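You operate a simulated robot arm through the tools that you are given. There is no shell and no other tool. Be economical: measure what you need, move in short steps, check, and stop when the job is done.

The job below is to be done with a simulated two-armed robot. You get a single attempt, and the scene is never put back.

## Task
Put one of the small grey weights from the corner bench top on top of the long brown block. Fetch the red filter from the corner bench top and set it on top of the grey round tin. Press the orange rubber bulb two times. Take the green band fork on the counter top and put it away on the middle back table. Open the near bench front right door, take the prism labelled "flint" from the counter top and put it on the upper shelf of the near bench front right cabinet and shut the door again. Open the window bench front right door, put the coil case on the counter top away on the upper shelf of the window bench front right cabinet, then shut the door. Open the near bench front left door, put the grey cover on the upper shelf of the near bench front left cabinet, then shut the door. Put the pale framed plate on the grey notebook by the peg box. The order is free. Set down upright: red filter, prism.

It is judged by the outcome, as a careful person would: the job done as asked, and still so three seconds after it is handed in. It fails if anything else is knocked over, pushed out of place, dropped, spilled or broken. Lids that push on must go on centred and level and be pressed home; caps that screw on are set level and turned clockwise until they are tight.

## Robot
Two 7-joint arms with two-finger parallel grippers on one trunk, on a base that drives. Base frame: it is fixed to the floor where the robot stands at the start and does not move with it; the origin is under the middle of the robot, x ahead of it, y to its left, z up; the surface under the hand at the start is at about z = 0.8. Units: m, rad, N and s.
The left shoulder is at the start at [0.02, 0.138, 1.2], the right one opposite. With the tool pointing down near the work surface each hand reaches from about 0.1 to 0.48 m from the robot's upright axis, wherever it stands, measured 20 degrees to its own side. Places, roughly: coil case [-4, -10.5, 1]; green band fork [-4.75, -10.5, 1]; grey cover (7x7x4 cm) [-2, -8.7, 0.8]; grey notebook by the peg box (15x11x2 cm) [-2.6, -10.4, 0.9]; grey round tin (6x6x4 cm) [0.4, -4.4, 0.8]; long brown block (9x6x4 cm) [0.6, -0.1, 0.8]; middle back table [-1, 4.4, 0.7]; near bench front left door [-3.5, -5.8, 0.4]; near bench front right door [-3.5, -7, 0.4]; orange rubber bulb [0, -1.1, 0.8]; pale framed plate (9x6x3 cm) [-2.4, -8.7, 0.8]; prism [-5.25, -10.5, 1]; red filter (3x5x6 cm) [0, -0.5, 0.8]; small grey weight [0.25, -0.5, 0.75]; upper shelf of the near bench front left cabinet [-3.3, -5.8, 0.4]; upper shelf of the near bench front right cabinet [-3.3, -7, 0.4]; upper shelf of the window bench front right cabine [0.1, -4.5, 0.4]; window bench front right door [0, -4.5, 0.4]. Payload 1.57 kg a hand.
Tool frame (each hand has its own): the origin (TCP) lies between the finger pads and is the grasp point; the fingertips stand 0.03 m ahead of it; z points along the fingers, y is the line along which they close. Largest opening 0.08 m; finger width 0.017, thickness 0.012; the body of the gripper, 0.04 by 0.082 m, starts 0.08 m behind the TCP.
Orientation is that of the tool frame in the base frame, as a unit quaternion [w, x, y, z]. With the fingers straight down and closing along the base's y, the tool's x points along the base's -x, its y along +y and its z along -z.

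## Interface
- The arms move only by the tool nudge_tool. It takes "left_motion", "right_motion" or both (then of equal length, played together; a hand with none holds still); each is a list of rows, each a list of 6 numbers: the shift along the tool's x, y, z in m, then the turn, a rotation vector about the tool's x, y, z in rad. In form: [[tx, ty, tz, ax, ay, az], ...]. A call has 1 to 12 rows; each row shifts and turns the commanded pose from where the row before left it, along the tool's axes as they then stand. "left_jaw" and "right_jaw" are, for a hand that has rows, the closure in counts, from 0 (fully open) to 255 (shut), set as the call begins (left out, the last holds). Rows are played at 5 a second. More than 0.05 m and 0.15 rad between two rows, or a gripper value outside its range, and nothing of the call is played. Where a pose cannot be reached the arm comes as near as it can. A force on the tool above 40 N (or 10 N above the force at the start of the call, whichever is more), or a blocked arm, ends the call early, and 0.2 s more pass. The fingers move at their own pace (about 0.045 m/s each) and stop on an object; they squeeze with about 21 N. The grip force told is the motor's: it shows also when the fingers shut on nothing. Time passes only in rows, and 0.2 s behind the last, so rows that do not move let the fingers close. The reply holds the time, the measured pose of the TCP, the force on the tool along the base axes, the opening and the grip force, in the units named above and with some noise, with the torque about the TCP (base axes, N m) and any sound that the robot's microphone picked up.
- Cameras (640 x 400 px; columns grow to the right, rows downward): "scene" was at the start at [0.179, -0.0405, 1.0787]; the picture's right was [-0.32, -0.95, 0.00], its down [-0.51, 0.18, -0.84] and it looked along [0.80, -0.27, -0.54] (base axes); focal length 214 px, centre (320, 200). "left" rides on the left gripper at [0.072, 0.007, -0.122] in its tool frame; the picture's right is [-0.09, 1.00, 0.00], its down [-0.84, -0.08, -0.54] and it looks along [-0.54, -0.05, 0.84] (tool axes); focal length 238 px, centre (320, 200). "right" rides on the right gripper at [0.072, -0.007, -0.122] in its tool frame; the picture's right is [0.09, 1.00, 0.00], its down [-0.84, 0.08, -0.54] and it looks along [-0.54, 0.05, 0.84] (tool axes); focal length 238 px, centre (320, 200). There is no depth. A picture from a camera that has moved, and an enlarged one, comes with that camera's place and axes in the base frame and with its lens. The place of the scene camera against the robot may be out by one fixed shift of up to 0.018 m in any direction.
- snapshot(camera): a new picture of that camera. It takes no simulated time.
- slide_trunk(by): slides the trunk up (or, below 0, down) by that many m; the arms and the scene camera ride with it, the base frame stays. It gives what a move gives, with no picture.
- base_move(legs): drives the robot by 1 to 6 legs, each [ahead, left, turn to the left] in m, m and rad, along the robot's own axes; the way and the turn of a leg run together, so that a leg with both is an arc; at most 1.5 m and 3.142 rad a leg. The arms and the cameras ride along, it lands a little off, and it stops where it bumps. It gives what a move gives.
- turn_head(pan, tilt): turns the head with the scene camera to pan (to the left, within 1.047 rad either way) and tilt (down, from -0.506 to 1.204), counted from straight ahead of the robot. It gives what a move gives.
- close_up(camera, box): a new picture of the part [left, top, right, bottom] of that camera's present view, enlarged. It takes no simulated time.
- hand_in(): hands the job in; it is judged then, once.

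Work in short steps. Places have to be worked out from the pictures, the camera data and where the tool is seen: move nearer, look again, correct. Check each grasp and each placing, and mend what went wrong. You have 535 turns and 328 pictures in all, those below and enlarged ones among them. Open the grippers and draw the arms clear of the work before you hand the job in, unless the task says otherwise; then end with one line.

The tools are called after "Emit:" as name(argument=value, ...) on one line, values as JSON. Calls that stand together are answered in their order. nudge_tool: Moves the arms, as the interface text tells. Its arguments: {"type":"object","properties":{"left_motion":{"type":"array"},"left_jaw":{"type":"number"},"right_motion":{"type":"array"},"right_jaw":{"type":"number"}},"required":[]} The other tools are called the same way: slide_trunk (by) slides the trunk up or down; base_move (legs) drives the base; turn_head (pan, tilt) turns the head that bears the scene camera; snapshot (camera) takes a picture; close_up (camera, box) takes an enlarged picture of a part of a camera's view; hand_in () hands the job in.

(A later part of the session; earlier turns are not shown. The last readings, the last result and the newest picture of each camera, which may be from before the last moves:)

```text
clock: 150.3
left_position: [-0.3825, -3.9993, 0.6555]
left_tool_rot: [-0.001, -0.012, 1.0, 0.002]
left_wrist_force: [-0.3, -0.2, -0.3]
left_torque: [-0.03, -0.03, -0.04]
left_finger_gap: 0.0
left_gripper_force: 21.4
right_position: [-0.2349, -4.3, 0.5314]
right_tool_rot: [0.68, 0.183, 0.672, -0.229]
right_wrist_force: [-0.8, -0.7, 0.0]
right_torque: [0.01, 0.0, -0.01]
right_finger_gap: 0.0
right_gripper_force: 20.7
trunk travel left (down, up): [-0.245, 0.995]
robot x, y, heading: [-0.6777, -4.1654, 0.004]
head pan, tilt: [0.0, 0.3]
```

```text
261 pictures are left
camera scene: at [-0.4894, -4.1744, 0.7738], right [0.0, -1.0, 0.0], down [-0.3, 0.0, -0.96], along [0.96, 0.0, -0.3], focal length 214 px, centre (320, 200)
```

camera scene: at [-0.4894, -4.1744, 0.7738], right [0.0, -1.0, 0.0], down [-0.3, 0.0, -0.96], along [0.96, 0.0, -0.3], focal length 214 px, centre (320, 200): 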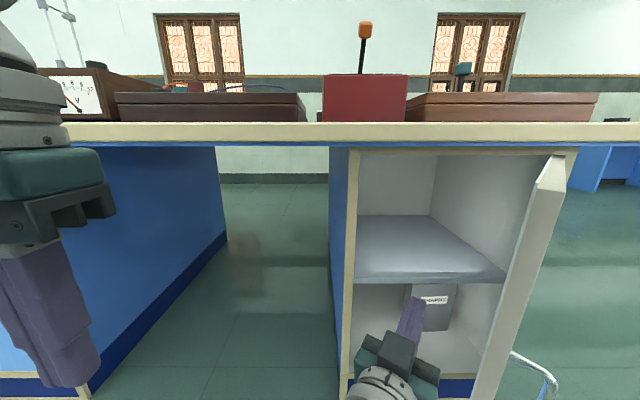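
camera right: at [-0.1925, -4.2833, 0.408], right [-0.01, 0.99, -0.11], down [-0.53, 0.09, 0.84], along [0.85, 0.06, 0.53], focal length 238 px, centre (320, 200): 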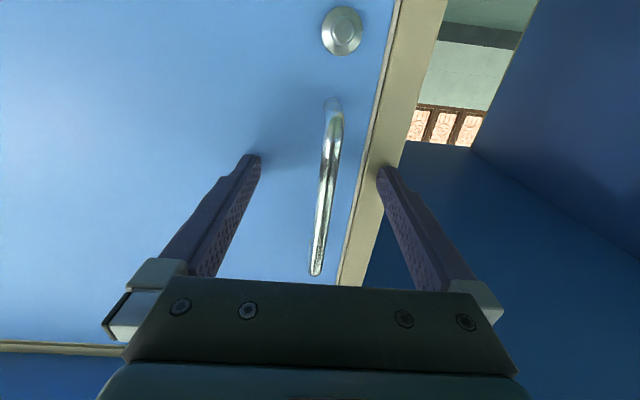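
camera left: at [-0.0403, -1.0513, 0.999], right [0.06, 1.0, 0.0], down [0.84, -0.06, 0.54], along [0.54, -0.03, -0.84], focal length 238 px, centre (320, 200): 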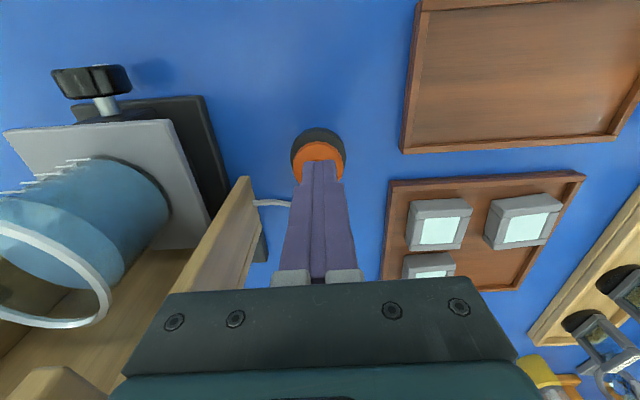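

The door swung wide open; the upper shelf (z≈0.40) is empty. I leave it open for now, back off, raise the trunk and face down the aisle.

Emit:
base_move(legs=[[-0.4, 0.05, 0]])

Emit:
slide_trunk(by=0.4)

Emit:
nudge_tool(left_motion=[[0.03, 0.02, 0, 0, 0, 0], [0, 0, 0, 0, 0, 0], [0, 0, 0, 0, 0, 0], [0, 0, 0, 0, 0, 0], [0, 0, 0, 0, 0, 0], [0, 0, 0, 0, 0, 0], [0, 0, 0, 0, 0, 0], [0, 0, 0, 0, 0, 0], [0, 0, 0, 0, 0, 0], [0, 0, 0, 0, 0, 0], [0, 0, 0, 0, 0, 0]], left_jaw=0, right_motion=[[0, 0, -0.04, -0.14, 0, 0], [0, 0, -0.04, -0.14, 0, 0], [0, 0, -0.02, -0.14, 0, 0], [0, 0, 0, -0.14, 0, 0], [0, 0, 0, 0, 0.14, 0], [0, 0, 0, 0, 0.14, 0], [0, 0, 0, 0, 0.14, 0], [0, 0, 0, 0, 0.14, 0], [0, 0, 0, 0, 0.14, 0], [0, 0, 0, 0, 0.14, 0], [0, 0, 0, 0, 0.14, 0]], right_jaw=0)

Emit:
base_move(legs=[[0, 0, -1.57]])

Emit:
snapshot(camera="scene")

```text
clock: 152.8
left_position: [-0.7813, -3.9506, 0.6532]
left_tool_rot: [-0.001, -0.013, 1.0, 0.002]
left_wrist_force: [-0.1, 0.1, 0.4]
left_torque: [-0.03, -0.01, -0.03]
left_finger_gap: 0.0
left_gripper_force: 21.2
right_position: [-0.6332, -4.2535, 0.53]
right_tool_rot: [0.68, 0.182, 0.672, -0.232]
right_wrist_force: [-0.4, -0.1, -0.1]
right_torque: [0.02, 0.0, 0.01]
right_finger_gap: 0.0
right_gripper_force: 20.8
trunk travel left (down, up): [-0.245, 0.995]
robot x, y, heading: [-1.0731, -4.1168, 0.005]
head pan, tilt: [0.0, 0.3]
```

```text
clock: 156.7
left_position: [-0.7816, -3.9512, 1.0546]
left_tool_rot: [-0.001, -0.013, 1.0, 0.002]
left_wrist_force: [-0.2, 0.2, -1.2]
left_torque: [0.01, -0.03, 0.02]
left_finger_gap: 0.0
left_gripper_force: 20.9
right_position: [-0.6329, -4.2541, 0.9303]
right_tool_rot: [0.68, 0.183, 0.671, -0.232]
right_wrist_force: [0.1, 0.2, -0.7]
right_torque: [0.02, 0.0, -0.01]
right_finger_gap: 0.0
right_gripper_force: 21.5
trunk travel left (down, up): [-0.645, 0.595]
robot x, y, heading: [-1.0752, -4.1146, 0.008]
head pan, tilt: [0.0, 0.3]
```

```text
clock: 159.1
left_position: [-0.8112, -3.931, 1.0556]
left_tool_rot: [-0.001, -0.013, 1.0, 0.002]
left_wrist_force: [-0.3, -0.2, 0.1]
left_torque: [-0.01, 0.03, 0.01]
left_finger_gap: 0.08
left_gripper_force: 0.1
right_position: [-0.7215, -4.2184, 0.9311]
right_tool_rot: [0.35, 0.028, 0.935, -0.055]
right_wrist_force: [-0.2, 0.1, 1.3]
right_torque: [0.0, -0.01, 0.01]
right_finger_gap: 0.08
right_gripper_force: 0.2
right hand out of reach, approached as far as the arm can: row 7
trunk travel left (down, up): [-0.645, 0.595]
robot x, y, heading: [-1.0778, -4.1152, 0.0]
head pan, tilt: [0.0, 0.3]
```

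```text
clock: 163.4
left_position: [-0.9002, -4.3864, 1.0534]
left_tool_rot: [0.0, 0.71, 0.704, 0.002]
left_wrist_force: [-0.4, 0.5, 0.6]
left_torque: [0.01, 0.01, 0.02]
left_finger_gap: 0.08
left_gripper_force: 0.2
right_position: [-1.1919, -4.4674, 0.9305]
right_tool_rot: [0.203, 0.692, 0.63, -0.29]
right_wrist_force: [0.2, 0.2, 0.1]
right_torque: [-0.01, 0.01, 0.0]
right_finger_gap: 0.0801
right_gripper_force: 0.2
trunk travel left (down, up): [-0.645, 0.595]
robot x, y, heading: [-1.0752, -4.1143, -1.604]
head pan, tilt: [0.0, 0.3]
```

```text
260 pictures are left
camera scene: at [-1.0874, -4.3203, 1.1737], right [-1.0, 0.03, 0.0], down [0.01, 0.3, -0.96], along [-0.03, -0.95, -0.3], focal length 214 px, centre (320, 200)
```

scene: 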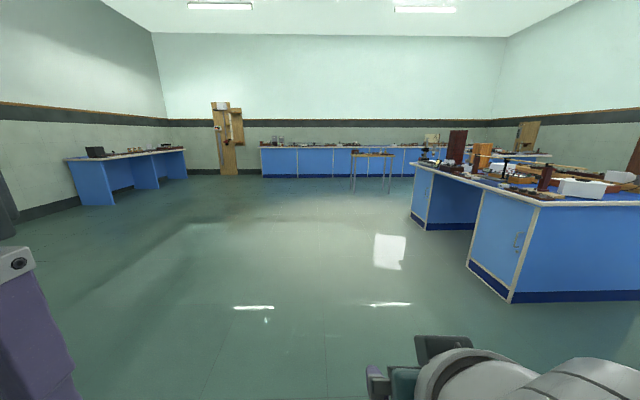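

The small table near (-2.2, -8.7) and the far counter are visible. I drive down the aisle to y≈-7.6.

Emit:
base_move(legs=[[0, 0, 0.034], [1.5, 0, 0], [1.5, 0, 0], [0.4, 0, 0]])

Emit:
turn_head(pan=-0.7, tilt=0.4)

Emit:
snapshot(camera="scene")

```text
clock: 180.4
left_position: [-0.9665, -7.8155, 1.0538]
left_tool_rot: [0.001, 0.712, 0.703, 0.002]
left_wrist_force: [-0.5, 0.7, 0.3]
left_torque: [-0.06, -0.04, 0.01]
left_finger_gap: 0.0801
left_gripper_force: 0.1
right_position: [-1.2583, -7.8945, 0.9296]
right_tool_rot: [0.202, 0.694, 0.627, -0.291]
right_wrist_force: [-0.1, 0.2, 0.2]
right_torque: [0.01, -0.02, -0.02]
right_finger_gap: 0.08
right_gripper_force: 0.0
trunk travel left (down, up): [-0.645, 0.595]
robot x, y, heading: [-1.1461, -7.5404, -1.606]
head pan, tilt: [0.0, 0.3]
```

```text
clock: 181.5
left_position: [-0.9665, -7.8154, 1.0545]
left_tool_rot: [0.002, 0.711, 0.703, 0.002]
left_wrist_force: [0.7, -0.7, -0.5]
left_torque: [-0.04, -0.03, -0.02]
left_finger_gap: 0.0798
left_gripper_force: 0.1
right_position: [-1.2593, -7.895, 0.9302]
right_tool_rot: [0.202, 0.694, 0.627, -0.291]
right_wrist_force: [0.5, -0.9, 0.1]
right_torque: [0.01, 0.02, -0.06]
right_finger_gap: 0.0798
right_gripper_force: 0.1
trunk travel left (down, up): [-0.645, 0.595]
robot x, y, heading: [-1.1406, -7.5456, -1.608]
head pan, tilt: [-0.7, 0.4]
```

```text
259 pictures are left
camera scene: at [-1.2113, -7.7234, 1.1645], right [-0.74, 0.67, 0.0], down [0.26, 0.29, -0.92], along [-0.62, -0.68, -0.39], focal length 214 px, centre (320, 200)
```

scene: 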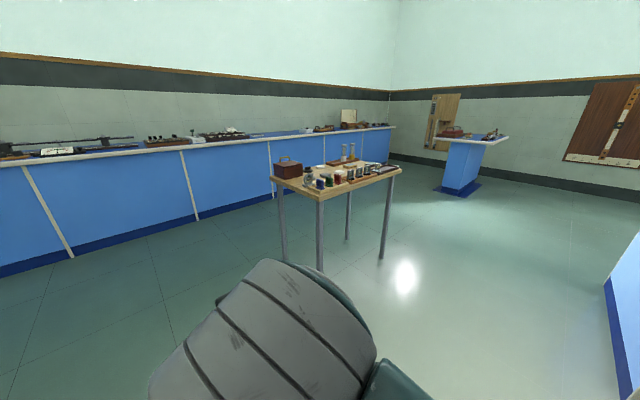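

The small table spans x -2.56…-1.80, y -8.79…-8.40. I square up, strafe in front of it, and look.

Emit:
base_move(legs=[[0, 0, 0.037], [0.15, 0, 0], [0, -1.05, 0], [0.25, 0, 0]])

Emit:
turn_head(pan=0, tilt=0.7)

Emit:
snapshot(camera="scene")

```text
clock: 189.6
left_position: [-1.996, -8.2136, 1.0545]
left_tool_rot: [0.0, 0.696, 0.718, 0.003]
left_wrist_force: [0.1, 0.1, 0.0]
left_torque: [0.0, 0.01, 0.01]
left_finger_gap: 0.0801
left_gripper_force: 0.0
right_position: [-2.2826, -8.3037, 0.93]
right_tool_rot: [0.208, 0.681, 0.641, -0.287]
right_wrist_force: [0.1, -0.4, 0.3]
right_torque: [-0.01, -0.02, 0.03]
right_finger_gap: 0.08
right_gripper_force: 0.0
trunk travel left (down, up): [-0.645, 0.595]
robot x, y, heading: [-2.1796, -7.9515, -1.564]
head pan, tilt: [-0.7, 0.4]
```

```text
clock: 190.7
left_position: [-1.9956, -8.2129, 1.0538]
left_tool_rot: [0.001, 0.697, 0.717, 0.001]
left_wrist_force: [0.0, -0.1, -0.4]
left_torque: [0.01, 0.02, -0.04]
left_finger_gap: 0.08
left_gripper_force: 0.0
right_position: [-2.2837, -8.3036, 0.9304]
right_tool_rot: [0.209, 0.68, 0.642, -0.286]
right_wrist_force: [-0.1, 0.2, 0.4]
right_torque: [0.02, -0.01, 0.01]
right_finger_gap: 0.0799
right_gripper_force: 0.1
trunk travel left (down, up): [-0.645, 0.595]
robot x, y, heading: [-2.1818, -7.9453, -1.567]
head pan, tilt: [0.0, 0.7]
```

```text
258 pictures are left
camera scene: at [-2.1856, -8.1445, 1.1376], right [-1.0, 0.0, 0.0], down [0.0, 0.64, -0.77], along [0.0, -0.77, -0.64], focal length 214 px, centre (320, 200)
```

scene: 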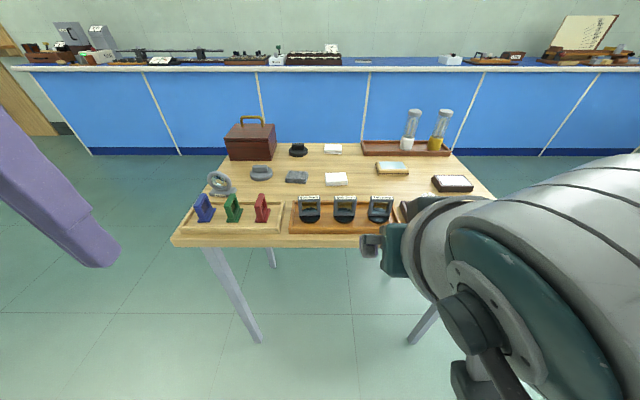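

I level the right hand so that it points down, then look at the items.

Emit:
nudge_tool(right_motion=[[0, 0, 0, -0.0244, 0.1434, -0.0164], [0, 0, 0, -0.0244, 0.1434, -0.0164], [0, 0, 0, -0.0244, 0.1434, -0.0164], [0, 0, 0, -0.0244, 0.1434, -0.0164], [0, 0, 0, -0.0244, 0.1434, -0.0164], [0.02, -0.03, -0.03, 0, 0, 0], [0.02, -0.04, -0.02, 0, 0, 0], [0, 0, 0, 0, 0, 0]])

Emit:
snapshot(camera="right")

Emit:
close_up(camera="scene", box=[200, 120, 500, 260])

```text
clock: 192.5
left_position: [-1.9965, -8.2137, 1.0544]
left_tool_rot: [0.0, 0.697, 0.717, 0.001]
left_wrist_force: [0.0, -0.1, 0.1]
left_torque: [-0.01, 0.0, -0.03]
left_finger_gap: 0.0799
left_gripper_force: 0.0
right_position: [-2.2622, -8.2935, 0.9383]
right_tool_rot: [-0.005, 0.701, 0.713, -0.004]
right_wrist_force: [0.2, -0.4, -0.5]
right_torque: [-0.03, 0.01, -0.01]
right_finger_gap: 0.0801
right_gripper_force: 0.1
right hand out of reach, approached as far as the arm can: row 4, 5, 6, 7
trunk travel left (down, up): [-0.645, 0.595]
robot x, y, heading: [-2.1787, -7.9471, -1.567]
head pan, tilt: [0.0, 0.7]
```

```text
257 pictures are left
camera right: at [-2.2674, -8.2216, 1.06], right [0.99, 0.11, -0.01], down [0.1, -0.84, 0.54], along [0.05, -0.54, -0.84], focal length 238 px, centre (320, 200)
```

right: 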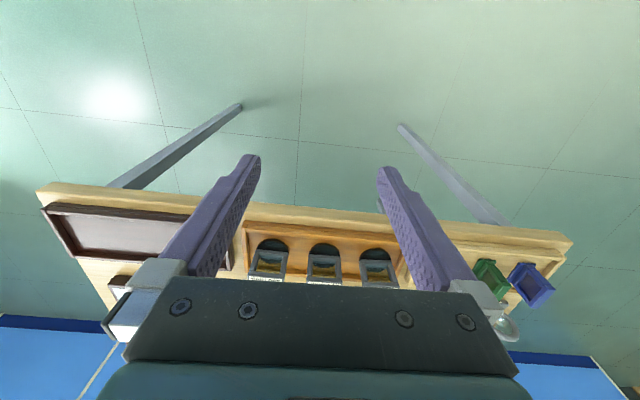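

```text
2.13 times, centred on (350, 190) of scene
camera zoom: at [-2.1855, -8.1445, 1.1376], right [-1.0, -0.01, 0.0], down [0.0, 0.64, -0.76], along [0.0, -0.76, -0.64], focal length 458 px, centre (256, 221)
```

zoom: 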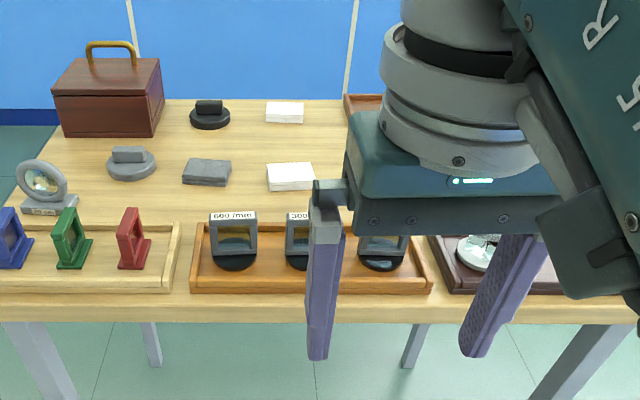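

The cover (grey disc with bar knob) is near (-2.023, -8.647), the pale plate near (-2.387, -8.669) with its long side along x. I drive forward 0.32 and turn the right tool by 90° to grip across its 6 cm.

Emit:
base_move(legs=[[0.3, 0, 0]])

Emit:
nudge_tool(right_motion=[[0, 0, -0.01, 0, 0, 0.143], [0, 0, 0, 0, 0, 0.143], [0, 0, 0, 0, 0, 0.143], [0, 0, 0, 0, 0, 0.143], [0, 0, 0, 0, 0, 0.143], [0, 0, 0, 0, 0, 0.143], [0, 0, 0, 0, 0, 0.143], [0, 0, 0, 0, 0, 0.143], [0, 0, 0, 0, 0, 0.143], [0, 0, 0, 0, 0, 0.143], [0, 0, 0, 0, 0, 0.143], [0, 0, 0, 0, 0, 0]])

Emit:
snapshot(camera="right")

Emit:
snapshot(camera="scene")

```text
clock: 194.5
left_position: [-1.9967, -8.5107, 1.0541]
left_tool_rot: [0.0, 0.7, 0.714, 0.002]
left_wrist_force: [0.4, -0.7, 0.6]
left_torque: [0.0, -0.01, 0.02]
left_finger_gap: 0.08
left_gripper_force: 0.0
right_position: [-2.2639, -8.5889, 0.9358]
right_tool_rot: [-0.006, 0.704, 0.71, -0.003]
right_wrist_force: [0.1, 0.5, -0.8]
right_torque: [-0.01, 0.0, -0.01]
right_finger_gap: 0.0802
right_gripper_force: 0.1
trunk travel left (down, up): [-0.645, 0.595]
robot x, y, heading: [-2.1801, -8.2456, -1.572]
head pan, tilt: [0.0, 0.7]
```

```text
clock: 197.3
left_position: [-1.9973, -8.5113, 1.0553]
left_tool_rot: [-0.001, 0.7, 0.715, 0.001]
left_wrist_force: [0.4, -1.1, 0.0]
left_torque: [-0.01, 0.0, -0.02]
left_finger_gap: 0.0799
left_gripper_force: 0.1
right_position: [-2.2971, -8.5956, 0.9394]
right_tool_rot: [0.0, 0.999, -0.013, -0.041]
right_wrist_force: [-0.4, 0.2, 0.0]
right_torque: [-0.01, -0.01, 0.01]
right_finger_gap: 0.08
right_gripper_force: 0.1
trunk travel left (down, up): [-0.645, 0.595]
robot x, y, heading: [-2.1806, -8.2454, -1.574]
head pan, tilt: [0.0, 0.7]
stopped in row 12 (right hand): the arm was blocked; the commanded pose is now the measured one
```

```text
255 pictures are left
camera right: at [-2.2148, -8.5901, 1.0554], right [0.07, -1.0, -0.01], down [-0.79, -0.06, 0.61], along [-0.61, -0.04, -0.79], focal length 238 px, centre (320, 200)
```

right: 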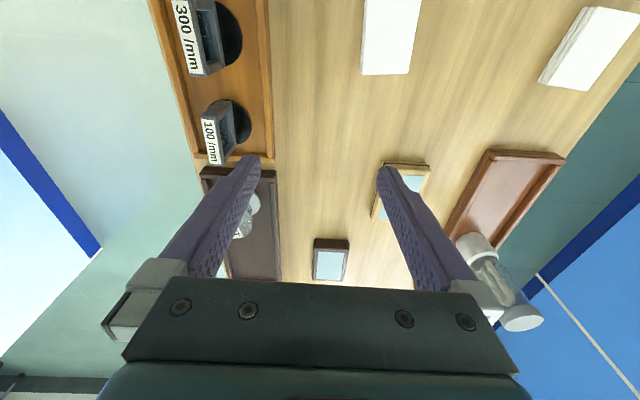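

```text
254 pictures are left
camera scene: at [-2.1867, -8.4414, 1.1376], right [-1.0, 0.0, 0.0], down [0.0, 0.64, -0.77], along [0.0, -0.76, -0.64], focal length 214 px, centre (320, 200)
```

scene: 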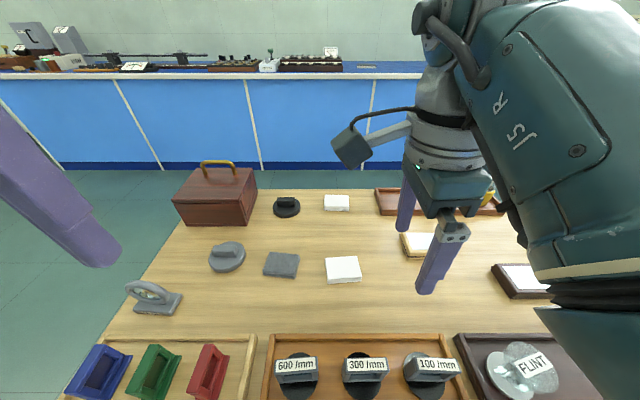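

Pale plate centre ≈(-2.372, -8.697). I move the right hand above it, keeping height, and trim the tilt.

Emit:
nudge_tool(right_motion=[[-0.02, 0.03, 0, 0, 0.04, -0.013], [-0.02, 0.03, 0, 0, 0.042, -0.013], [-0.02, 0.03, 0, 0, 0, 0], [-0.015, 0.011, 0, 0, 0, 0], [0, 0, 0, 0, 0, 0]])

Emit:
snapshot(camera="right")

```text
clock: 198.5
left_position: [-1.9973, -8.5112, 1.0544]
left_tool_rot: [0.0, 0.7, 0.714, 0.002]
left_wrist_force: [-0.1, 0.0, 0.3]
left_torque: [-0.01, 0.03, 0.01]
left_finger_gap: 0.0798
left_gripper_force: 0.2
right_position: [-2.3661, -8.6943, 0.9431]
right_tool_rot: [0.0, 1.0, 0.003, 0.006]
right_wrist_force: [0.4, 0.0, 0.1]
right_torque: [0.01, 0.0, 0.01]
right_finger_gap: 0.0801
right_gripper_force: 0.0
trunk travel left (down, up): [-0.645, 0.595]
robot x, y, heading: [-2.181, -8.2457, -1.571]
head pan, tilt: [0.0, 0.7]
```

```text
253 pictures are left
camera right: at [-2.2954, -8.6865, 1.0657], right [0.1, -1.0, 0.0], down [-0.84, -0.08, 0.53], along [-0.53, -0.05, -0.85], focal length 238 px, centre (320, 200)
```

right: 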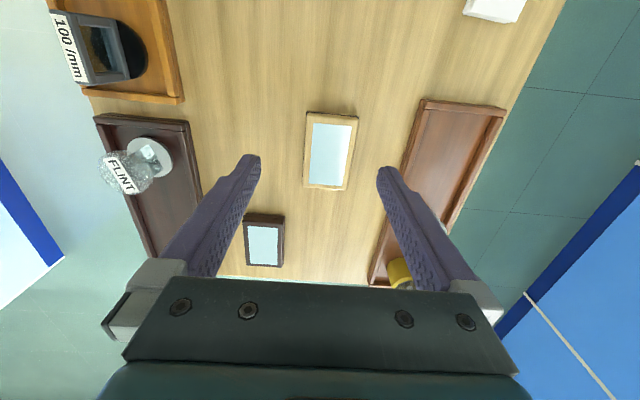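

Plate centre ≈(-2.387, -8.706). I shift over it and descend most of the way.

Emit:
nudge_tool(right_motion=[[-0.02, 0.012, 0, 0, 0, -0.02], [0, 0, 0.03, 0, 0, 0], [0, 0, 0.03, 0, 0, 0], [0, 0, 0, 0, 0, 0]])

Emit:
snapshot(camera="right")

```text
clock: 199.5
left_position: [-1.9983, -8.511, 1.0556]
left_tool_rot: [0.0, 0.7, 0.714, 0.001]
left_wrist_force: [0.6, -0.1, -0.1]
left_torque: [-0.01, 0.01, -0.03]
left_finger_gap: 0.0802
left_gripper_force: 0.0
right_position: [-2.3849, -8.6943, 0.8949]
right_tool_rot: [0.0, 1.0, 0.013, 0.007]
right_wrist_force: [1.0, 0.5, 0.1]
right_torque: [-0.02, -0.02, 0.0]
right_finger_gap: 0.0801
right_gripper_force: 0.1
right hand out of reach, approached as far as the arm can: row 3
trunk travel left (down, up): [-0.645, 0.595]
robot x, y, heading: [-2.1795, -8.2454, -1.576]
head pan, tilt: [0.0, 0.7]
```

```text
252 pictures are left
camera right: at [-2.3143, -8.6855, 1.0178], right [0.12, -0.99, 0.0], down [-0.84, -0.1, 0.53], along [-0.53, -0.06, -0.85], focal length 238 px, centre (320, 200)
```

right: 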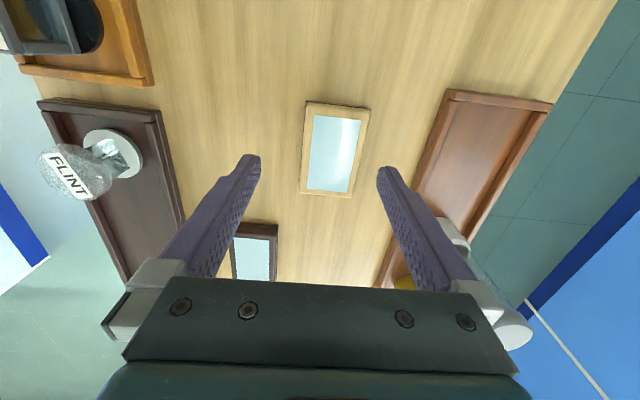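

The arm is at its reach limit. I pull the hand back 4 cm and drive the base 5 cm forward.

Emit:
nudge_tool(right_motion=[[0, -0.02, 0, 0, 0, 0], [0, -0.02, 0, 0, 0, 0.02], [0, 0, 0, 0, 0, 0]])

Emit:
base_move(legs=[[0.05, 0, 0]])

Emit:
snapshot(camera="right")

```text
clock: 200.3
left_position: [-1.9984, -8.5105, 1.0545]
left_tool_rot: [0.0, 0.699, 0.715, 0.002]
left_wrist_force: [-0.2, 0.0, 0.0]
left_torque: [-0.01, -0.03, 0.0]
left_finger_gap: 0.0799
left_gripper_force: 0.0
right_position: [-2.3861, -8.6535, 0.8925]
right_tool_rot: [-0.002, 1.0, 0.003, 0.007]
right_wrist_force: [0.1, 0.0, -0.4]
right_torque: [0.02, -0.02, 0.01]
right_finger_gap: 0.0801
right_gripper_force: 0.0
trunk travel left (down, up): [-0.645, 0.595]
robot x, y, heading: [-2.1809, -8.2437, -1.572]
head pan, tilt: [0.0, 0.7]
```

```text
clock: 201.3
left_position: [-1.9987, -8.5599, 1.0534]
left_tool_rot: [0.0, 0.701, 0.713, 0.003]
left_wrist_force: [0.1, 0.7, -0.1]
left_torque: [-0.04, 0.0, 0.01]
left_finger_gap: 0.08
left_gripper_force: 0.0
right_position: [-2.3851, -8.7036, 0.8943]
right_tool_rot: [-0.001, 1.0, 0.002, 0.006]
right_wrist_force: [0.5, -0.7, 0.1]
right_torque: [-0.05, 0.02, 0.01]
right_finger_gap: 0.08
right_gripper_force: 0.1
trunk travel left (down, up): [-0.645, 0.595]
robot x, y, heading: [-2.1786, -8.2951, -1.574]
head pan, tilt: [0.0, 0.7]
```

```text
251 pictures are left
camera right: at [-2.3156, -8.6961, 1.017], right [0.1, -1.0, 0.0], down [-0.84, -0.08, 0.53], along [-0.53, -0.05, -0.85], focal length 238 px, centre (320, 200)
```

right: 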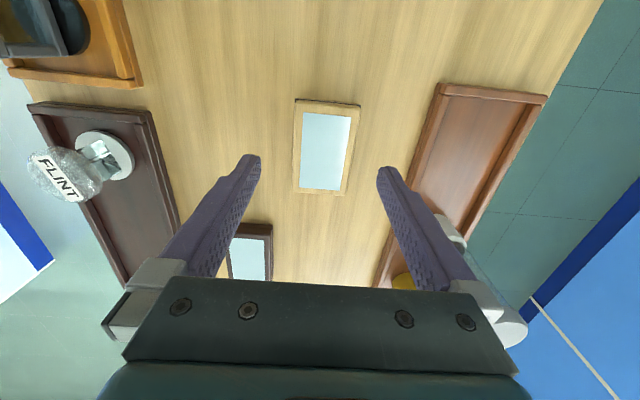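

Centred. I descend 5 cm and close on the plate.

Emit:
nudge_tool(right_motion=[[-0.002, 0.003, 0.02, 0, 0, 0], [0, 0, 0.02, 0, 0, 0], [0, 0, 0.012, 0, 0, 0], [0, 0, 0, 0, 0, 0]])

Emit:
nudge_tool(right_motion=[[0, 0, 0, 0, 0, 0], [0, 0, 0, 0, 0, 0], [0, 0, 0, 0, 0, 0]], right_jaw=255)

Emit:
snapshot(camera="right")

```text
clock: 202.3
left_position: [-1.9978, -8.5606, 1.054]
left_tool_rot: [0.0, 0.7, 0.714, 0.002]
left_wrist_force: [0.0, -0.1, 0.5]
left_torque: [0.01, -0.01, -0.02]
left_finger_gap: 0.0798
left_gripper_force: 0.0
right_position: [-2.3888, -8.7069, 0.8401]
right_tool_rot: [-0.001, 1.0, 0.004, 0.006]
right_wrist_force: [0.8, 0.3, 0.7]
right_torque: [0.02, 0.02, -0.02]
right_finger_gap: 0.0801
right_gripper_force: 0.1
trunk travel left (down, up): [-0.645, 0.595]
robot x, y, heading: [-2.1772, -8.2944, -1.575]
head pan, tilt: [0.0, 0.7]
```

```text
clock: 203.1
left_position: [-1.9974, -8.5599, 1.0551]
left_tool_rot: [0.001, 0.701, 0.713, 0.001]
left_wrist_force: [0.7, 0.4, 1.4]
left_torque: [-0.01, -0.04, -0.01]
left_finger_gap: 0.0799
left_gripper_force: 0.0
right_position: [-2.3882, -8.7068, 0.8414]
right_tool_rot: [-0.001, 1.0, 0.002, 0.006]
right_wrist_force: [0.6, -0.3, -0.1]
right_torque: [0.0, 0.02, -0.01]
right_finger_gap: 0.01
right_gripper_force: 1.1
trunk travel left (down, up): [-0.645, 0.595]
robot x, y, heading: [-2.1796, -8.2927, -1.574]
head pan, tilt: [0.0, 0.7]
```

```text
250 pictures are left
camera right: at [-2.3179, -8.6999, 0.9648], right [0.1, -1.0, 0.0], down [-0.84, -0.08, 0.53], along [-0.53, -0.05, -0.85], focal length 238 px, centre (320, 200)
```

right: 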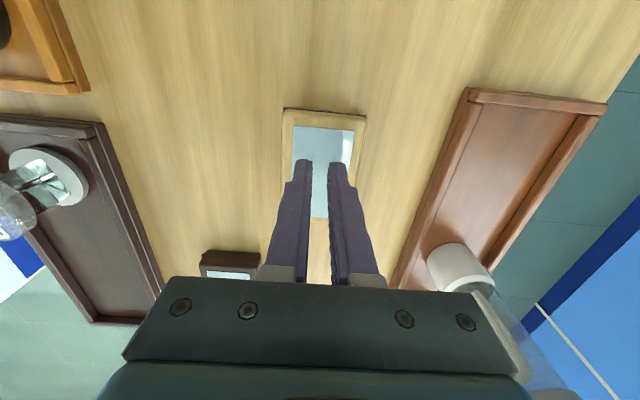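

The fingers closed above the plate: the table is lower here (plate top ≈0.80). I open, lower 3 cm, and close again.

Emit:
nudge_tool(right_motion=[[0, 0, 0, 0, 0, 0], [0, 0, 0, 0, 0, 0], [0, 0, 0, 0, 0, 0], [0, 0, 0, 0, 0, 0], [0, 0, 0, 0, 0, 0]], right_jaw=0)

Emit:
nudge_tool(right_motion=[[-0.003, 0.001, 0.01, 0, 0, 0], [0, 0, 0.01, 0, 0, 0], [0, 0, 0.006, 0, 0, 0], [0, 0, 0, 0, 0, 0]])

Emit:
snapshot(camera="right")

```text
clock: 204.3
left_position: [-1.9993, -8.5598, 1.0549]
left_tool_rot: [0.001, 0.7, 0.714, 0.001]
left_wrist_force: [0.1, -0.4, 0.4]
left_torque: [0.01, 0.0, 0.01]
left_finger_gap: 0.0803
left_gripper_force: 0.1
right_position: [-2.3894, -8.7068, 0.8413]
right_tool_rot: [-0.001, 1.0, 0.002, 0.007]
right_wrist_force: [-0.2, 0.2, 0.5]
right_torque: [-0.03, 0.04, 0.0]
right_finger_gap: 0.0801
right_gripper_force: 0.2
trunk travel left (down, up): [-0.645, 0.595]
robot x, y, heading: [-2.1805, -8.2961, -1.579]
head pan, tilt: [0.0, 0.7]
```

```text
clock: 205.3
left_position: [-1.9987, -8.5608, 1.0546]
left_tool_rot: [0.0, 0.7, 0.714, 0.002]
left_wrist_force: [0.1, 0.7, -0.6]
left_torque: [0.0, 0.01, -0.03]
left_finger_gap: 0.0801
left_gripper_force: 0.1
right_position: [-2.3894, -8.706, 0.8164]
right_tool_rot: [-0.001, 1.0, 0.002, 0.006]
right_wrist_force: [0.4, 0.3, -0.4]
right_torque: [0.0, -0.01, 0.0]
right_finger_gap: 0.08
right_gripper_force: 0.0
trunk travel left (down, up): [-0.645, 0.595]
robot x, y, heading: [-2.1796, -8.2935, -1.574]
head pan, tilt: [0.0, 0.7]
```

```text
249 pictures are left
camera right: at [-2.3194, -8.6982, 0.9394], right [0.1, -1.0, 0.0], down [-0.84, -0.08, 0.53], along [-0.53, -0.05, -0.85], focal length 238 px, centre (320, 200)
```

right: 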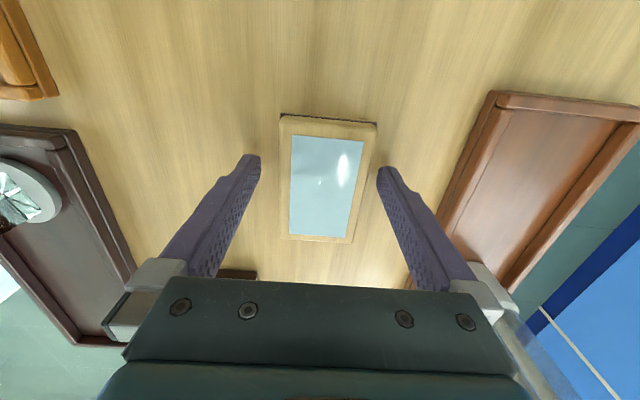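

The plate lies between the tips. I lower 8 mm more and close.

Emit:
nudge_tool(right_motion=[[0, 0.002, 0.004, 0, 0, 0], [0, 0, 0.004, 0, 0, 0], [0, 0, 0, 0, 0, 0]])

Emit:
nudge_tool(right_motion=[[0, 0, 0, 0, 0, 0], [0, 0, 0, 0, 0, 0], [0, 0, 0, 0, 0, 0], [0, 0, 0, 0, 0, 0]], right_jaw=255)

```text
clock: 206.1
left_position: [-1.9981, -8.5604, 1.0538]
left_tool_rot: [0.001, 0.7, 0.714, 0.002]
left_wrist_force: [0.5, -0.7, 0.7]
left_torque: [-0.02, -0.03, 0.01]
left_finger_gap: 0.0801
left_gripper_force: 0.1
right_position: [-2.39, -8.7044, 0.8124]
right_tool_rot: [0.001, 1.0, 0.003, 0.005]
right_wrist_force: [-0.3, -0.6, -0.1]
right_torque: [-0.01, 0.01, 0.0]
right_finger_gap: 0.08
right_gripper_force: 0.0
right hand out of reach, approached as far as the arm can: row 1
trunk travel left (down, up): [-0.645, 0.595]
robot x, y, heading: [-2.1775, -8.2948, -1.572]
head pan, tilt: [0.0, 0.7]
```

```text
clock: 207.1
left_position: [-1.9973, -8.5602, 1.0542]
left_tool_rot: [0.0, 0.701, 0.714, 0.002]
left_wrist_force: [-0.8, -0.3, 0.2]
left_torque: [-0.01, -0.04, -0.03]
left_finger_gap: 0.08
left_gripper_force: 0.0
right_position: [-2.3893, -8.7039, 0.8125]
right_tool_rot: [-0.001, 1.0, 0.003, 0.006]
right_wrist_force: [0.2, -0.6, 1.3]
right_torque: [-0.07, 0.04, 0.01]
right_finger_gap: 0.0574
right_gripper_force: 20.6
trunk travel left (down, up): [-0.645, 0.595]
robot x, y, heading: [-2.179, -8.2929, -1.576]
head pan, tilt: [0.0, 0.7]
```

Gripped at 57 mm. I lift and check.

Emit:
nudge_tool(right_motion=[[0, -0.01, -0.03, 0, 0, 0], [0, -0.01, -0.04, 0, 0, 0], [0, -0.01, -0.04, 0, 0, 0], [0, 0, 0, 0, 0, 0]])

Emit:
snapshot(camera="right")

Emit:
snapshot(camera="left")

```text
clock: 208.1
left_position: [-1.9974, -8.5603, 1.0547]
left_tool_rot: [0.0, 0.701, 0.714, 0.002]
left_wrist_force: [0.3, -0.5, -0.2]
left_torque: [-0.01, 0.01, -0.01]
left_finger_gap: 0.08
left_gripper_force: 0.0
right_position: [-2.4, -8.6766, 0.9259]
right_tool_rot: [0.001, 1.0, -0.005, 0.001]
right_wrist_force: [0.1, -0.8, -2.0]
right_torque: [-0.03, 0.0, -0.01]
right_finger_gap: 0.0579
right_gripper_force: 20.9
trunk travel left (down, up): [-0.645, 0.595]
robot x, y, heading: [-2.181, -8.2948, -1.576]
head pan, tilt: [0.0, 0.7]
```

```text
248 pictures are left
camera right: at [-2.3273, -8.6694, 1.0482], right [0.08, -1.0, 0.0], down [-0.84, -0.07, 0.54], along [-0.54, -0.05, -0.84], focal length 238 px, centre (320, 200)
```

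right: 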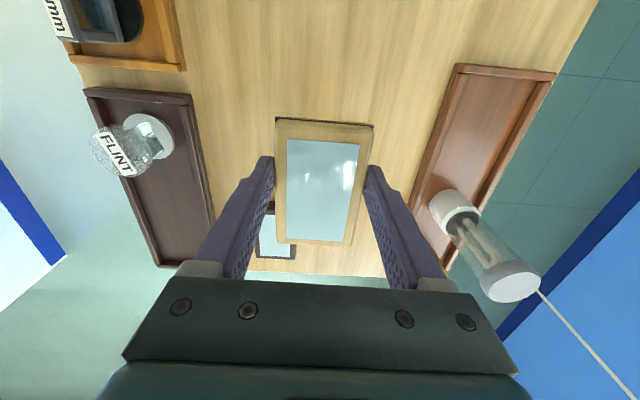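

```text
247 pictures are left
camera left: at [-1.9937, -8.4884, 1.1755], right [1.0, -0.07, 0.0], down [-0.06, -0.84, 0.54], along [-0.04, -0.54, -0.84], focal length 238 px, centre (320, 200)
```

left: 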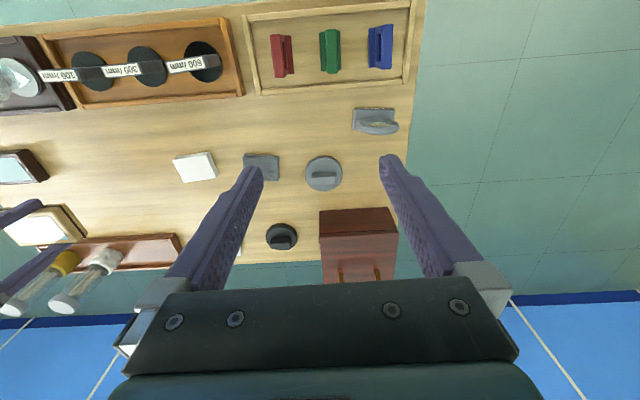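

The plate is held. Now the cover's knob for the left hand: centre ≈(-2.002, -8.672), bar along x. I move the left hand above it and descend partly.

Emit:
nudge_tool(left_motion=[[-0.04, 0, 0, 0, 0, 0], [-0.04, -0.002, 0, 0, 0, 0], [-0.031, -0.002, 0.03, 0, 0, 0], [0, 0, 0.05, 0, 0, 0], [0, 0, 0.05, 0, 0, 0], [0, 0, 0.03, 0, 0, 0], [0, 0, 0, 0, 0, 0]], left_jaw=0)

Emit:
snapshot(camera="left")

```text
clock: 209.7
left_position: [-1.9998, -8.672, 0.892]
left_tool_rot: [0.001, 0.701, 0.714, 0.002]
left_wrist_force: [0.6, 0.2, 0.5]
left_torque: [0.0, -0.02, 0.0]
left_finger_gap: 0.0803
left_gripper_force: 0.1
right_position: [-2.3994, -8.6755, 0.9229]
right_tool_rot: [-0.002, 1.0, -0.002, -0.002]
right_wrist_force: [-0.1, 0.3, -1.1]
right_torque: [0.02, -0.04, 0.0]
right_finger_gap: 0.0577
right_gripper_force: 21.5
trunk travel left (down, up): [-0.645, 0.595]
robot x, y, heading: [-2.1802, -8.2942, -1.569]
head pan, tilt: [0.0, 0.7]
```

```text
246 pictures are left
camera left: at [-1.9952, -8.5993, 1.0144], right [1.0, -0.07, 0.0], down [-0.06, -0.84, 0.54], along [-0.04, -0.54, -0.84], focal length 238 px, centre (320, 200)
```

left: 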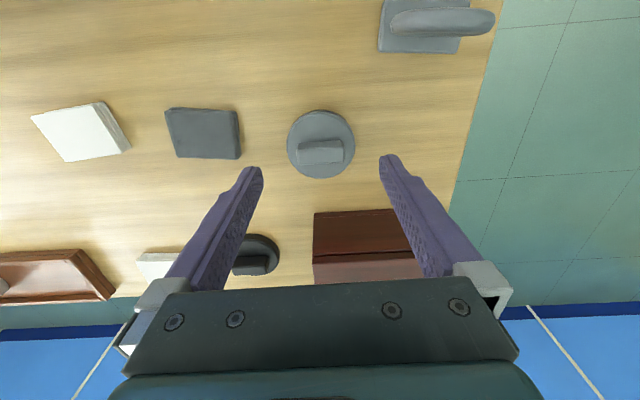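

The knob is centred. I narrow the jaws to 56 mm and descend to the knob.

Emit:
nudge_tool(left_motion=[[-0.003, 0, 0.02, 0, 0, 0], [0, 0, 0.02, 0, 0, 0], [0, 0, 0.02, 0, 0, 0], [0, 0, 0, 0, 0, 0]], left_jaw=70)

Emit:
snapshot(camera="left")

```text
clock: 210.7
left_position: [-1.9996, -8.6741, 0.834]
left_tool_rot: [0.0, 0.701, 0.713, 0.002]
left_wrist_force: [1.0, 0.1, -0.9]
left_torque: [0.02, 0.02, 0.01]
left_finger_gap: 0.0582
left_gripper_force: 0.1
right_position: [-2.3996, -8.6747, 0.9231]
right_tool_rot: [0.0, 1.0, -0.005, -0.001]
right_wrist_force: [-0.3, 0.1, -1.3]
right_torque: [0.0, 0.0, 0.0]
right_finger_gap: 0.0576
right_gripper_force: 21.2
trunk travel left (down, up): [-0.645, 0.595]
robot x, y, heading: [-2.181, -8.2944, -1.577]
head pan, tilt: [0.0, 0.7]
```

```text
245 pictures are left
camera left: at [-1.9951, -8.6022, 0.9546], right [1.0, -0.07, 0.0], down [-0.06, -0.84, 0.54], along [-0.04, -0.54, -0.84], focal length 238 px, centre (320, 200)
```

left: 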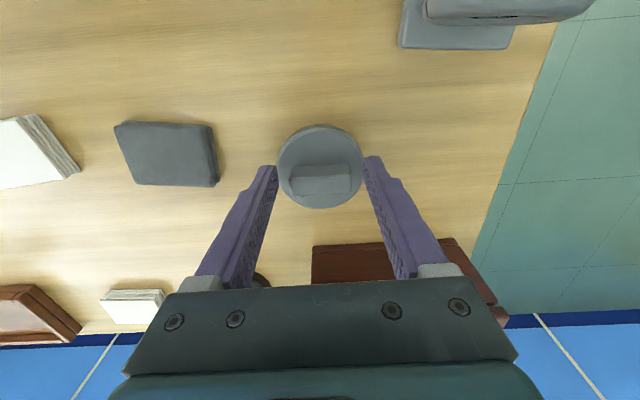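

The knob centre is ~7 mm further. I shift and lower in small steps.

Emit:
nudge_tool(left_motion=[[-0.007, 0, 0, 0, 0, 0], [0, 0, 0.006, 0, 0, 0], [0, 0, 0.006, 0, 0, 0], [0, 0, 0.006, 0, 0, 0], [0, 0, 0, 0, 0, 0]])

Emit:
snapshot(camera="left")

```text
clock: 211.6
left_position: [-1.9999, -8.6816, 0.823]
left_tool_rot: [-0.002, 0.699, 0.715, 0.001]
left_wrist_force: [0.8, 7.0, 18.1]
left_torque: [0.22, -0.08, 0.05]
left_finger_gap: 0.058
left_gripper_force: 0.1
right_position: [-2.4034, -8.6752, 0.9252]
right_tool_rot: [-0.001, 1.0, -0.006, -0.005]
right_wrist_force: [0.4, 0.4, -1.4]
right_torque: [-0.02, -0.02, -0.01]
right_finger_gap: 0.0576
right_gripper_force: 21.2
trunk travel left (down, up): [-0.645, 0.595]
robot x, y, heading: [-2.1816, -8.2934, -1.572]
head pan, tilt: [0.0, 0.7]
stopped in row 4 (left hand): the force on the tool passed its limit at 51 N (the readings are from after the stop); the commanded pose is now the measured one
```

```text
244 pictures are left
camera left: at [-1.9945, -8.6104, 0.9446], right [1.0, -0.07, 0.0], down [-0.06, -0.84, 0.54], along [-0.04, -0.54, -0.84], focal length 238 px, centre (320, 200)
```

left: 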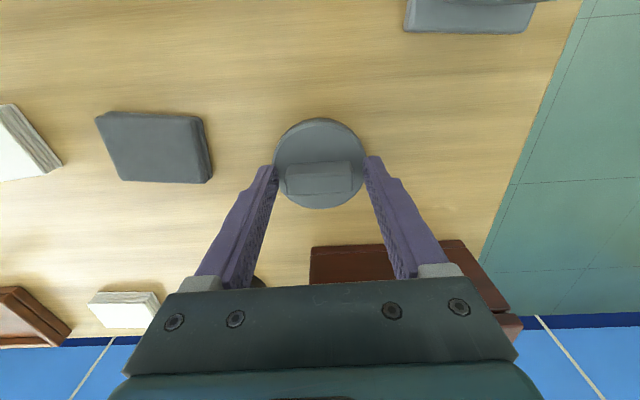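

The tips touch the disc's top. I rise 2 mm and close on the knob.

Emit:
nudge_tool(left_motion=[[0, 0, -0.003, 0, 0, 0], [0, 0, 0, 0, 0, 0]])

Emit:
nudge_tool(left_motion=[[0, 0, 0, 0, 0, 0], [0, 0, 0, 0, 0, 0], [0, 0, 0, 0, 0, 0]], left_jaw=255)

Emit:
nudge_tool(left_motion=[[0, 0, -0.02, 0, 0, 0], [0, 0, -0.03, 0, 0, 0], [0, 0, -0.05, 0, 0, 0], [0, 0, 0, 0, 0, 0]])

Emit:
snapshot(camera="left")

```text
clock: 212.2
left_position: [-2.001, -8.6816, 0.8251]
left_tool_rot: [-0.001, 0.7, 0.714, 0.001]
left_wrist_force: [0.0, -0.1, 0.5]
left_torque: [0.03, 0.0, 0.0]
left_finger_gap: 0.058
left_gripper_force: 0.1
right_position: [-2.4033, -8.6758, 0.9234]
right_tool_rot: [0.0, 1.0, -0.006, -0.004]
right_wrist_force: [0.4, -0.2, -1.8]
right_torque: [-0.01, -0.02, 0.04]
right_finger_gap: 0.0576
right_gripper_force: 20.5
trunk travel left (down, up): [-0.645, 0.595]
robot x, y, heading: [-2.1754, -8.2948, -1.575]
head pan, tilt: [0.0, 0.7]
```

```text
clock: 213.0
left_position: [-2.0002, -8.6821, 0.8252]
left_tool_rot: [-0.002, 0.699, 0.715, 0.001]
left_wrist_force: [-0.1, -0.5, -0.2]
left_torque: [-0.02, -0.01, 0.0]
left_finger_gap: 0.0431
left_gripper_force: 21.2
right_position: [-2.4037, -8.6743, 0.9234]
right_tool_rot: [-0.001, 1.0, -0.006, -0.004]
right_wrist_force: [0.5, -1.1, -1.4]
right_torque: [0.0, -0.03, 0.0]
right_finger_gap: 0.0575
right_gripper_force: 20.9
trunk travel left (down, up): [-0.645, 0.595]
robot x, y, heading: [-2.1787, -8.2914, -1.57]
head pan, tilt: [0.0, 0.7]
```

```text
clock: 214.0
left_position: [-1.9977, -8.6815, 0.9261]
left_tool_rot: [-0.002, 0.7, 0.715, 0.0]
left_wrist_force: [0.5, -0.3, -1.0]
left_torque: [0.0, -0.01, -0.01]
left_finger_gap: 0.0431
left_gripper_force: 21.2
right_position: [-2.4041, -8.674, 0.9239]
right_tool_rot: [-0.001, 1.0, -0.005, -0.004]
right_wrist_force: [0.0, -0.3, -2.3]
right_torque: [0.03, -0.02, -0.02]
right_finger_gap: 0.0577
right_gripper_force: 21.5
trunk travel left (down, up): [-0.645, 0.595]
robot x, y, heading: [-2.1819, -8.294, -1.573]
head pan, tilt: [0.0, 0.7]
```

```text
243 pictures are left
camera left: at [-1.9935, -8.6098, 1.047], right [1.0, -0.07, 0.0], down [-0.06, -0.84, 0.54], along [-0.04, -0.54, -0.84], focal length 238 px, centre (320, 200)
```

left: 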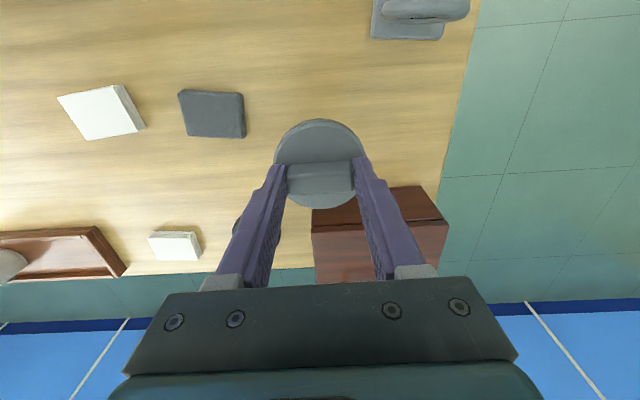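

The cover is held (43 mm). I raise the trunk, back out, and strafe right around the table, then look ahead.

Emit:
slide_trunk(by=0.15)

Emit:
base_move(legs=[[-0.45, 0, 0], [0, -1.1, 0]])

Emit:
turn_head(pan=0, tilt=0.3)

Emit:
snapshot(camera="scene")

```text
clock: 215.7
left_position: [-1.9982, -8.6818, 1.0764]
left_tool_rot: [-0.002, 0.7, 0.714, 0.0]
left_wrist_force: [0.3, 0.1, -1.4]
left_torque: [0.02, -0.01, 0.02]
left_finger_gap: 0.0431
left_gripper_force: 21.2
right_position: [-2.4052, -8.6747, 1.0725]
right_tool_rot: [-0.001, 1.0, -0.007, -0.004]
right_wrist_force: [-0.3, -0.5, -2.8]
right_torque: [0.01, 0.01, 0.03]
right_finger_gap: 0.0576
right_gripper_force: 21.4
trunk travel left (down, up): [-0.795, 0.445]
robot x, y, heading: [-2.1797, -8.2939, -1.573]
head pan, tilt: [0.0, 0.7]
```

```text
clock: 223.7
left_position: [-3.1061, -8.2309, 1.0753]
left_tool_rot: [-0.002, 0.7, 0.714, 0.001]
left_wrist_force: [-0.8, 0.9, -0.4]
left_torque: [0.01, 0.03, 0.03]
left_finger_gap: 0.0431
left_gripper_force: 21.0
right_position: [-3.5115, -8.2227, 1.0729]
right_tool_rot: [-0.001, 1.0, -0.006, -0.005]
right_wrist_force: [-0.6, 0.7, -1.3]
right_torque: [0.0, 0.01, -0.02]
right_finger_gap: 0.0578
right_gripper_force: 20.6
trunk travel left (down, up): [-0.795, 0.445]
robot x, y, heading: [-3.2883, -7.8423, -1.575]
head pan, tilt: [0.0, 0.7]
```

```text
clock: 224.6
left_position: [-3.1057, -8.2314, 1.076]
left_tool_rot: [-0.002, 0.7, 0.714, 0.001]
left_wrist_force: [1.1, 1.0, -0.5]
left_torque: [0.02, 0.0, 0.01]
left_finger_gap: 0.043
left_gripper_force: 21.1
right_position: [-3.5126, -8.223, 1.0738]
right_tool_rot: [0.0, 1.0, -0.008, -0.005]
right_wrist_force: [0.0, -0.5, -2.1]
right_torque: [0.01, -0.01, -0.01]
right_finger_gap: 0.0575
right_gripper_force: 21.1
trunk travel left (down, up): [-0.795, 0.445]
robot x, y, heading: [-3.288, -7.8388, -1.572]
head pan, tilt: [0.0, 0.3]
```

```text
242 pictures are left
camera scene: at [-3.294, -8.048, 1.3236], right [-1.0, 0.0, 0.0], down [0.0, 0.3, -0.95], along [0.0, -0.95, -0.3], focal length 214 px, centre (320, 200)
```

scene: 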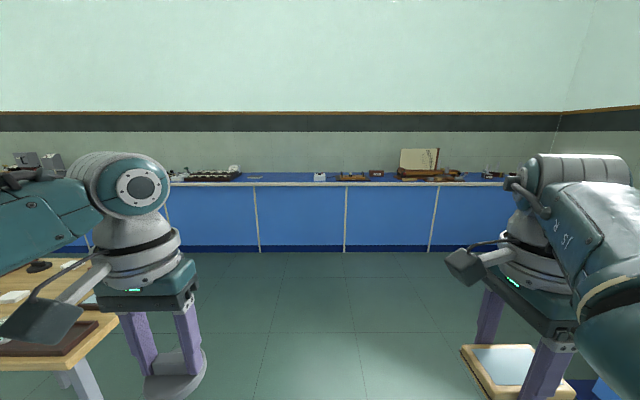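

The way to the counter is clear. I drive 1.3 m ahead and look at the counter.

Emit:
base_move(legs=[[1.3, 0, 0]])

Emit:
turn_head(pan=0.5, tilt=0.35)

Emit:
snapshot(camera="scene")

Emit:
turn_head(pan=-0.7, tilt=0.3)

Emit:
snapshot(camera="scene")

```text
clock: 231.2
left_position: [-3.1102, -9.541, 1.0757]
left_tool_rot: [-0.003, 0.7, 0.715, 0.002]
left_wrist_force: [1.0, 0.3, -1.1]
left_torque: [-0.01, 0.04, 0.04]
left_finger_gap: 0.043
left_gripper_force: 20.8
right_position: [-3.5159, -9.534, 1.0735]
right_tool_rot: [0.0, 1.0, -0.007, -0.005]
right_wrist_force: [0.5, 0.2, -1.6]
right_torque: [0.02, -0.04, 0.04]
right_finger_gap: 0.0576
right_gripper_force: 21.5
trunk travel left (down, up): [-0.795, 0.445]
robot x, y, heading: [-3.2907, -9.1556, -1.573]
head pan, tilt: [0.0, 0.3]
```

```text
clock: 232.1
left_position: [-3.1112, -9.5417, 1.0768]
left_tool_rot: [-0.002, 0.699, 0.715, 0.001]
left_wrist_force: [-0.2, 0.2, 0.0]
left_torque: [0.02, 0.01, 0.0]
left_finger_gap: 0.0429
left_gripper_force: 21.1
right_position: [-3.5178, -9.533, 1.073]
right_tool_rot: [-0.001, 1.0, -0.008, -0.006]
right_wrist_force: [-0.4, 0.4, -2.1]
right_torque: [-0.02, 0.0, 0.0]
right_finger_gap: 0.0573
right_gripper_force: 21.1
trunk travel left (down, up): [-0.795, 0.445]
robot x, y, heading: [-3.2912, -9.1472, -1.578]
head pan, tilt: [0.499, 0.351]
```

```text
241 pictures are left
camera scene: at [-3.2541, -9.3465, 1.319], right [-0.88, -0.48, 0.0], down [-0.16, 0.3, -0.94], along [0.45, -0.83, -0.34], focal length 214 px, centre (320, 200)
```

scene: 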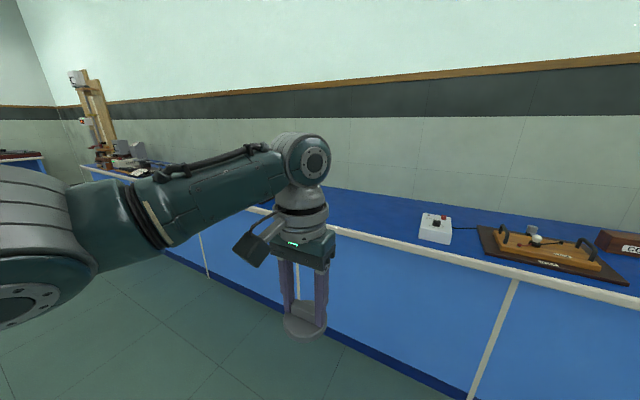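

```text
clock: 233.5
left_position: [-3.1108, -9.5415, 1.0747]
left_tool_rot: [-0.002, 0.7, 0.714, 0.001]
left_wrist_force: [0.2, 0.6, 0.1]
left_torque: [-0.03, -0.02, -0.01]
left_finger_gap: 0.0428
left_gripper_force: 20.9
right_position: [-3.5185, -9.5331, 1.073]
right_tool_rot: [-0.001, 1.0, -0.007, -0.006]
right_wrist_force: [1.0, 0.4, -1.7]
right_torque: [-0.01, -0.01, -0.01]
right_finger_gap: 0.0575
right_gripper_force: 21.4
trunk travel left (down, up): [-0.795, 0.445]
robot x, y, heading: [-3.2916, -9.1529, -1.574]
head pan, tilt: [-0.7, 0.3]
```

```text
240 pictures are left
camera scene: at [-3.3586, -9.3358, 1.3237], right [-0.76, 0.65, 0.0], down [0.19, 0.23, -0.96], along [-0.62, -0.73, -0.3], focal length 214 px, centre (320, 200)
```

scene: 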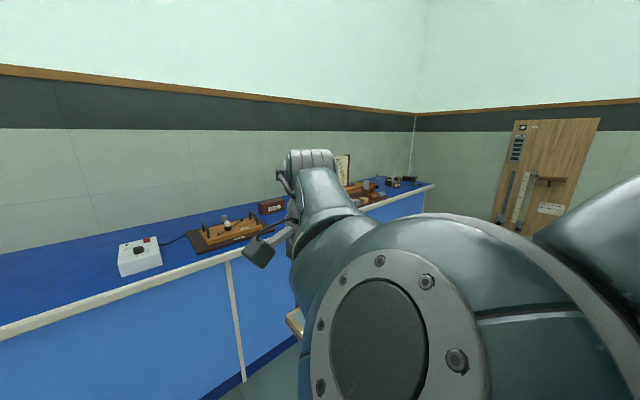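

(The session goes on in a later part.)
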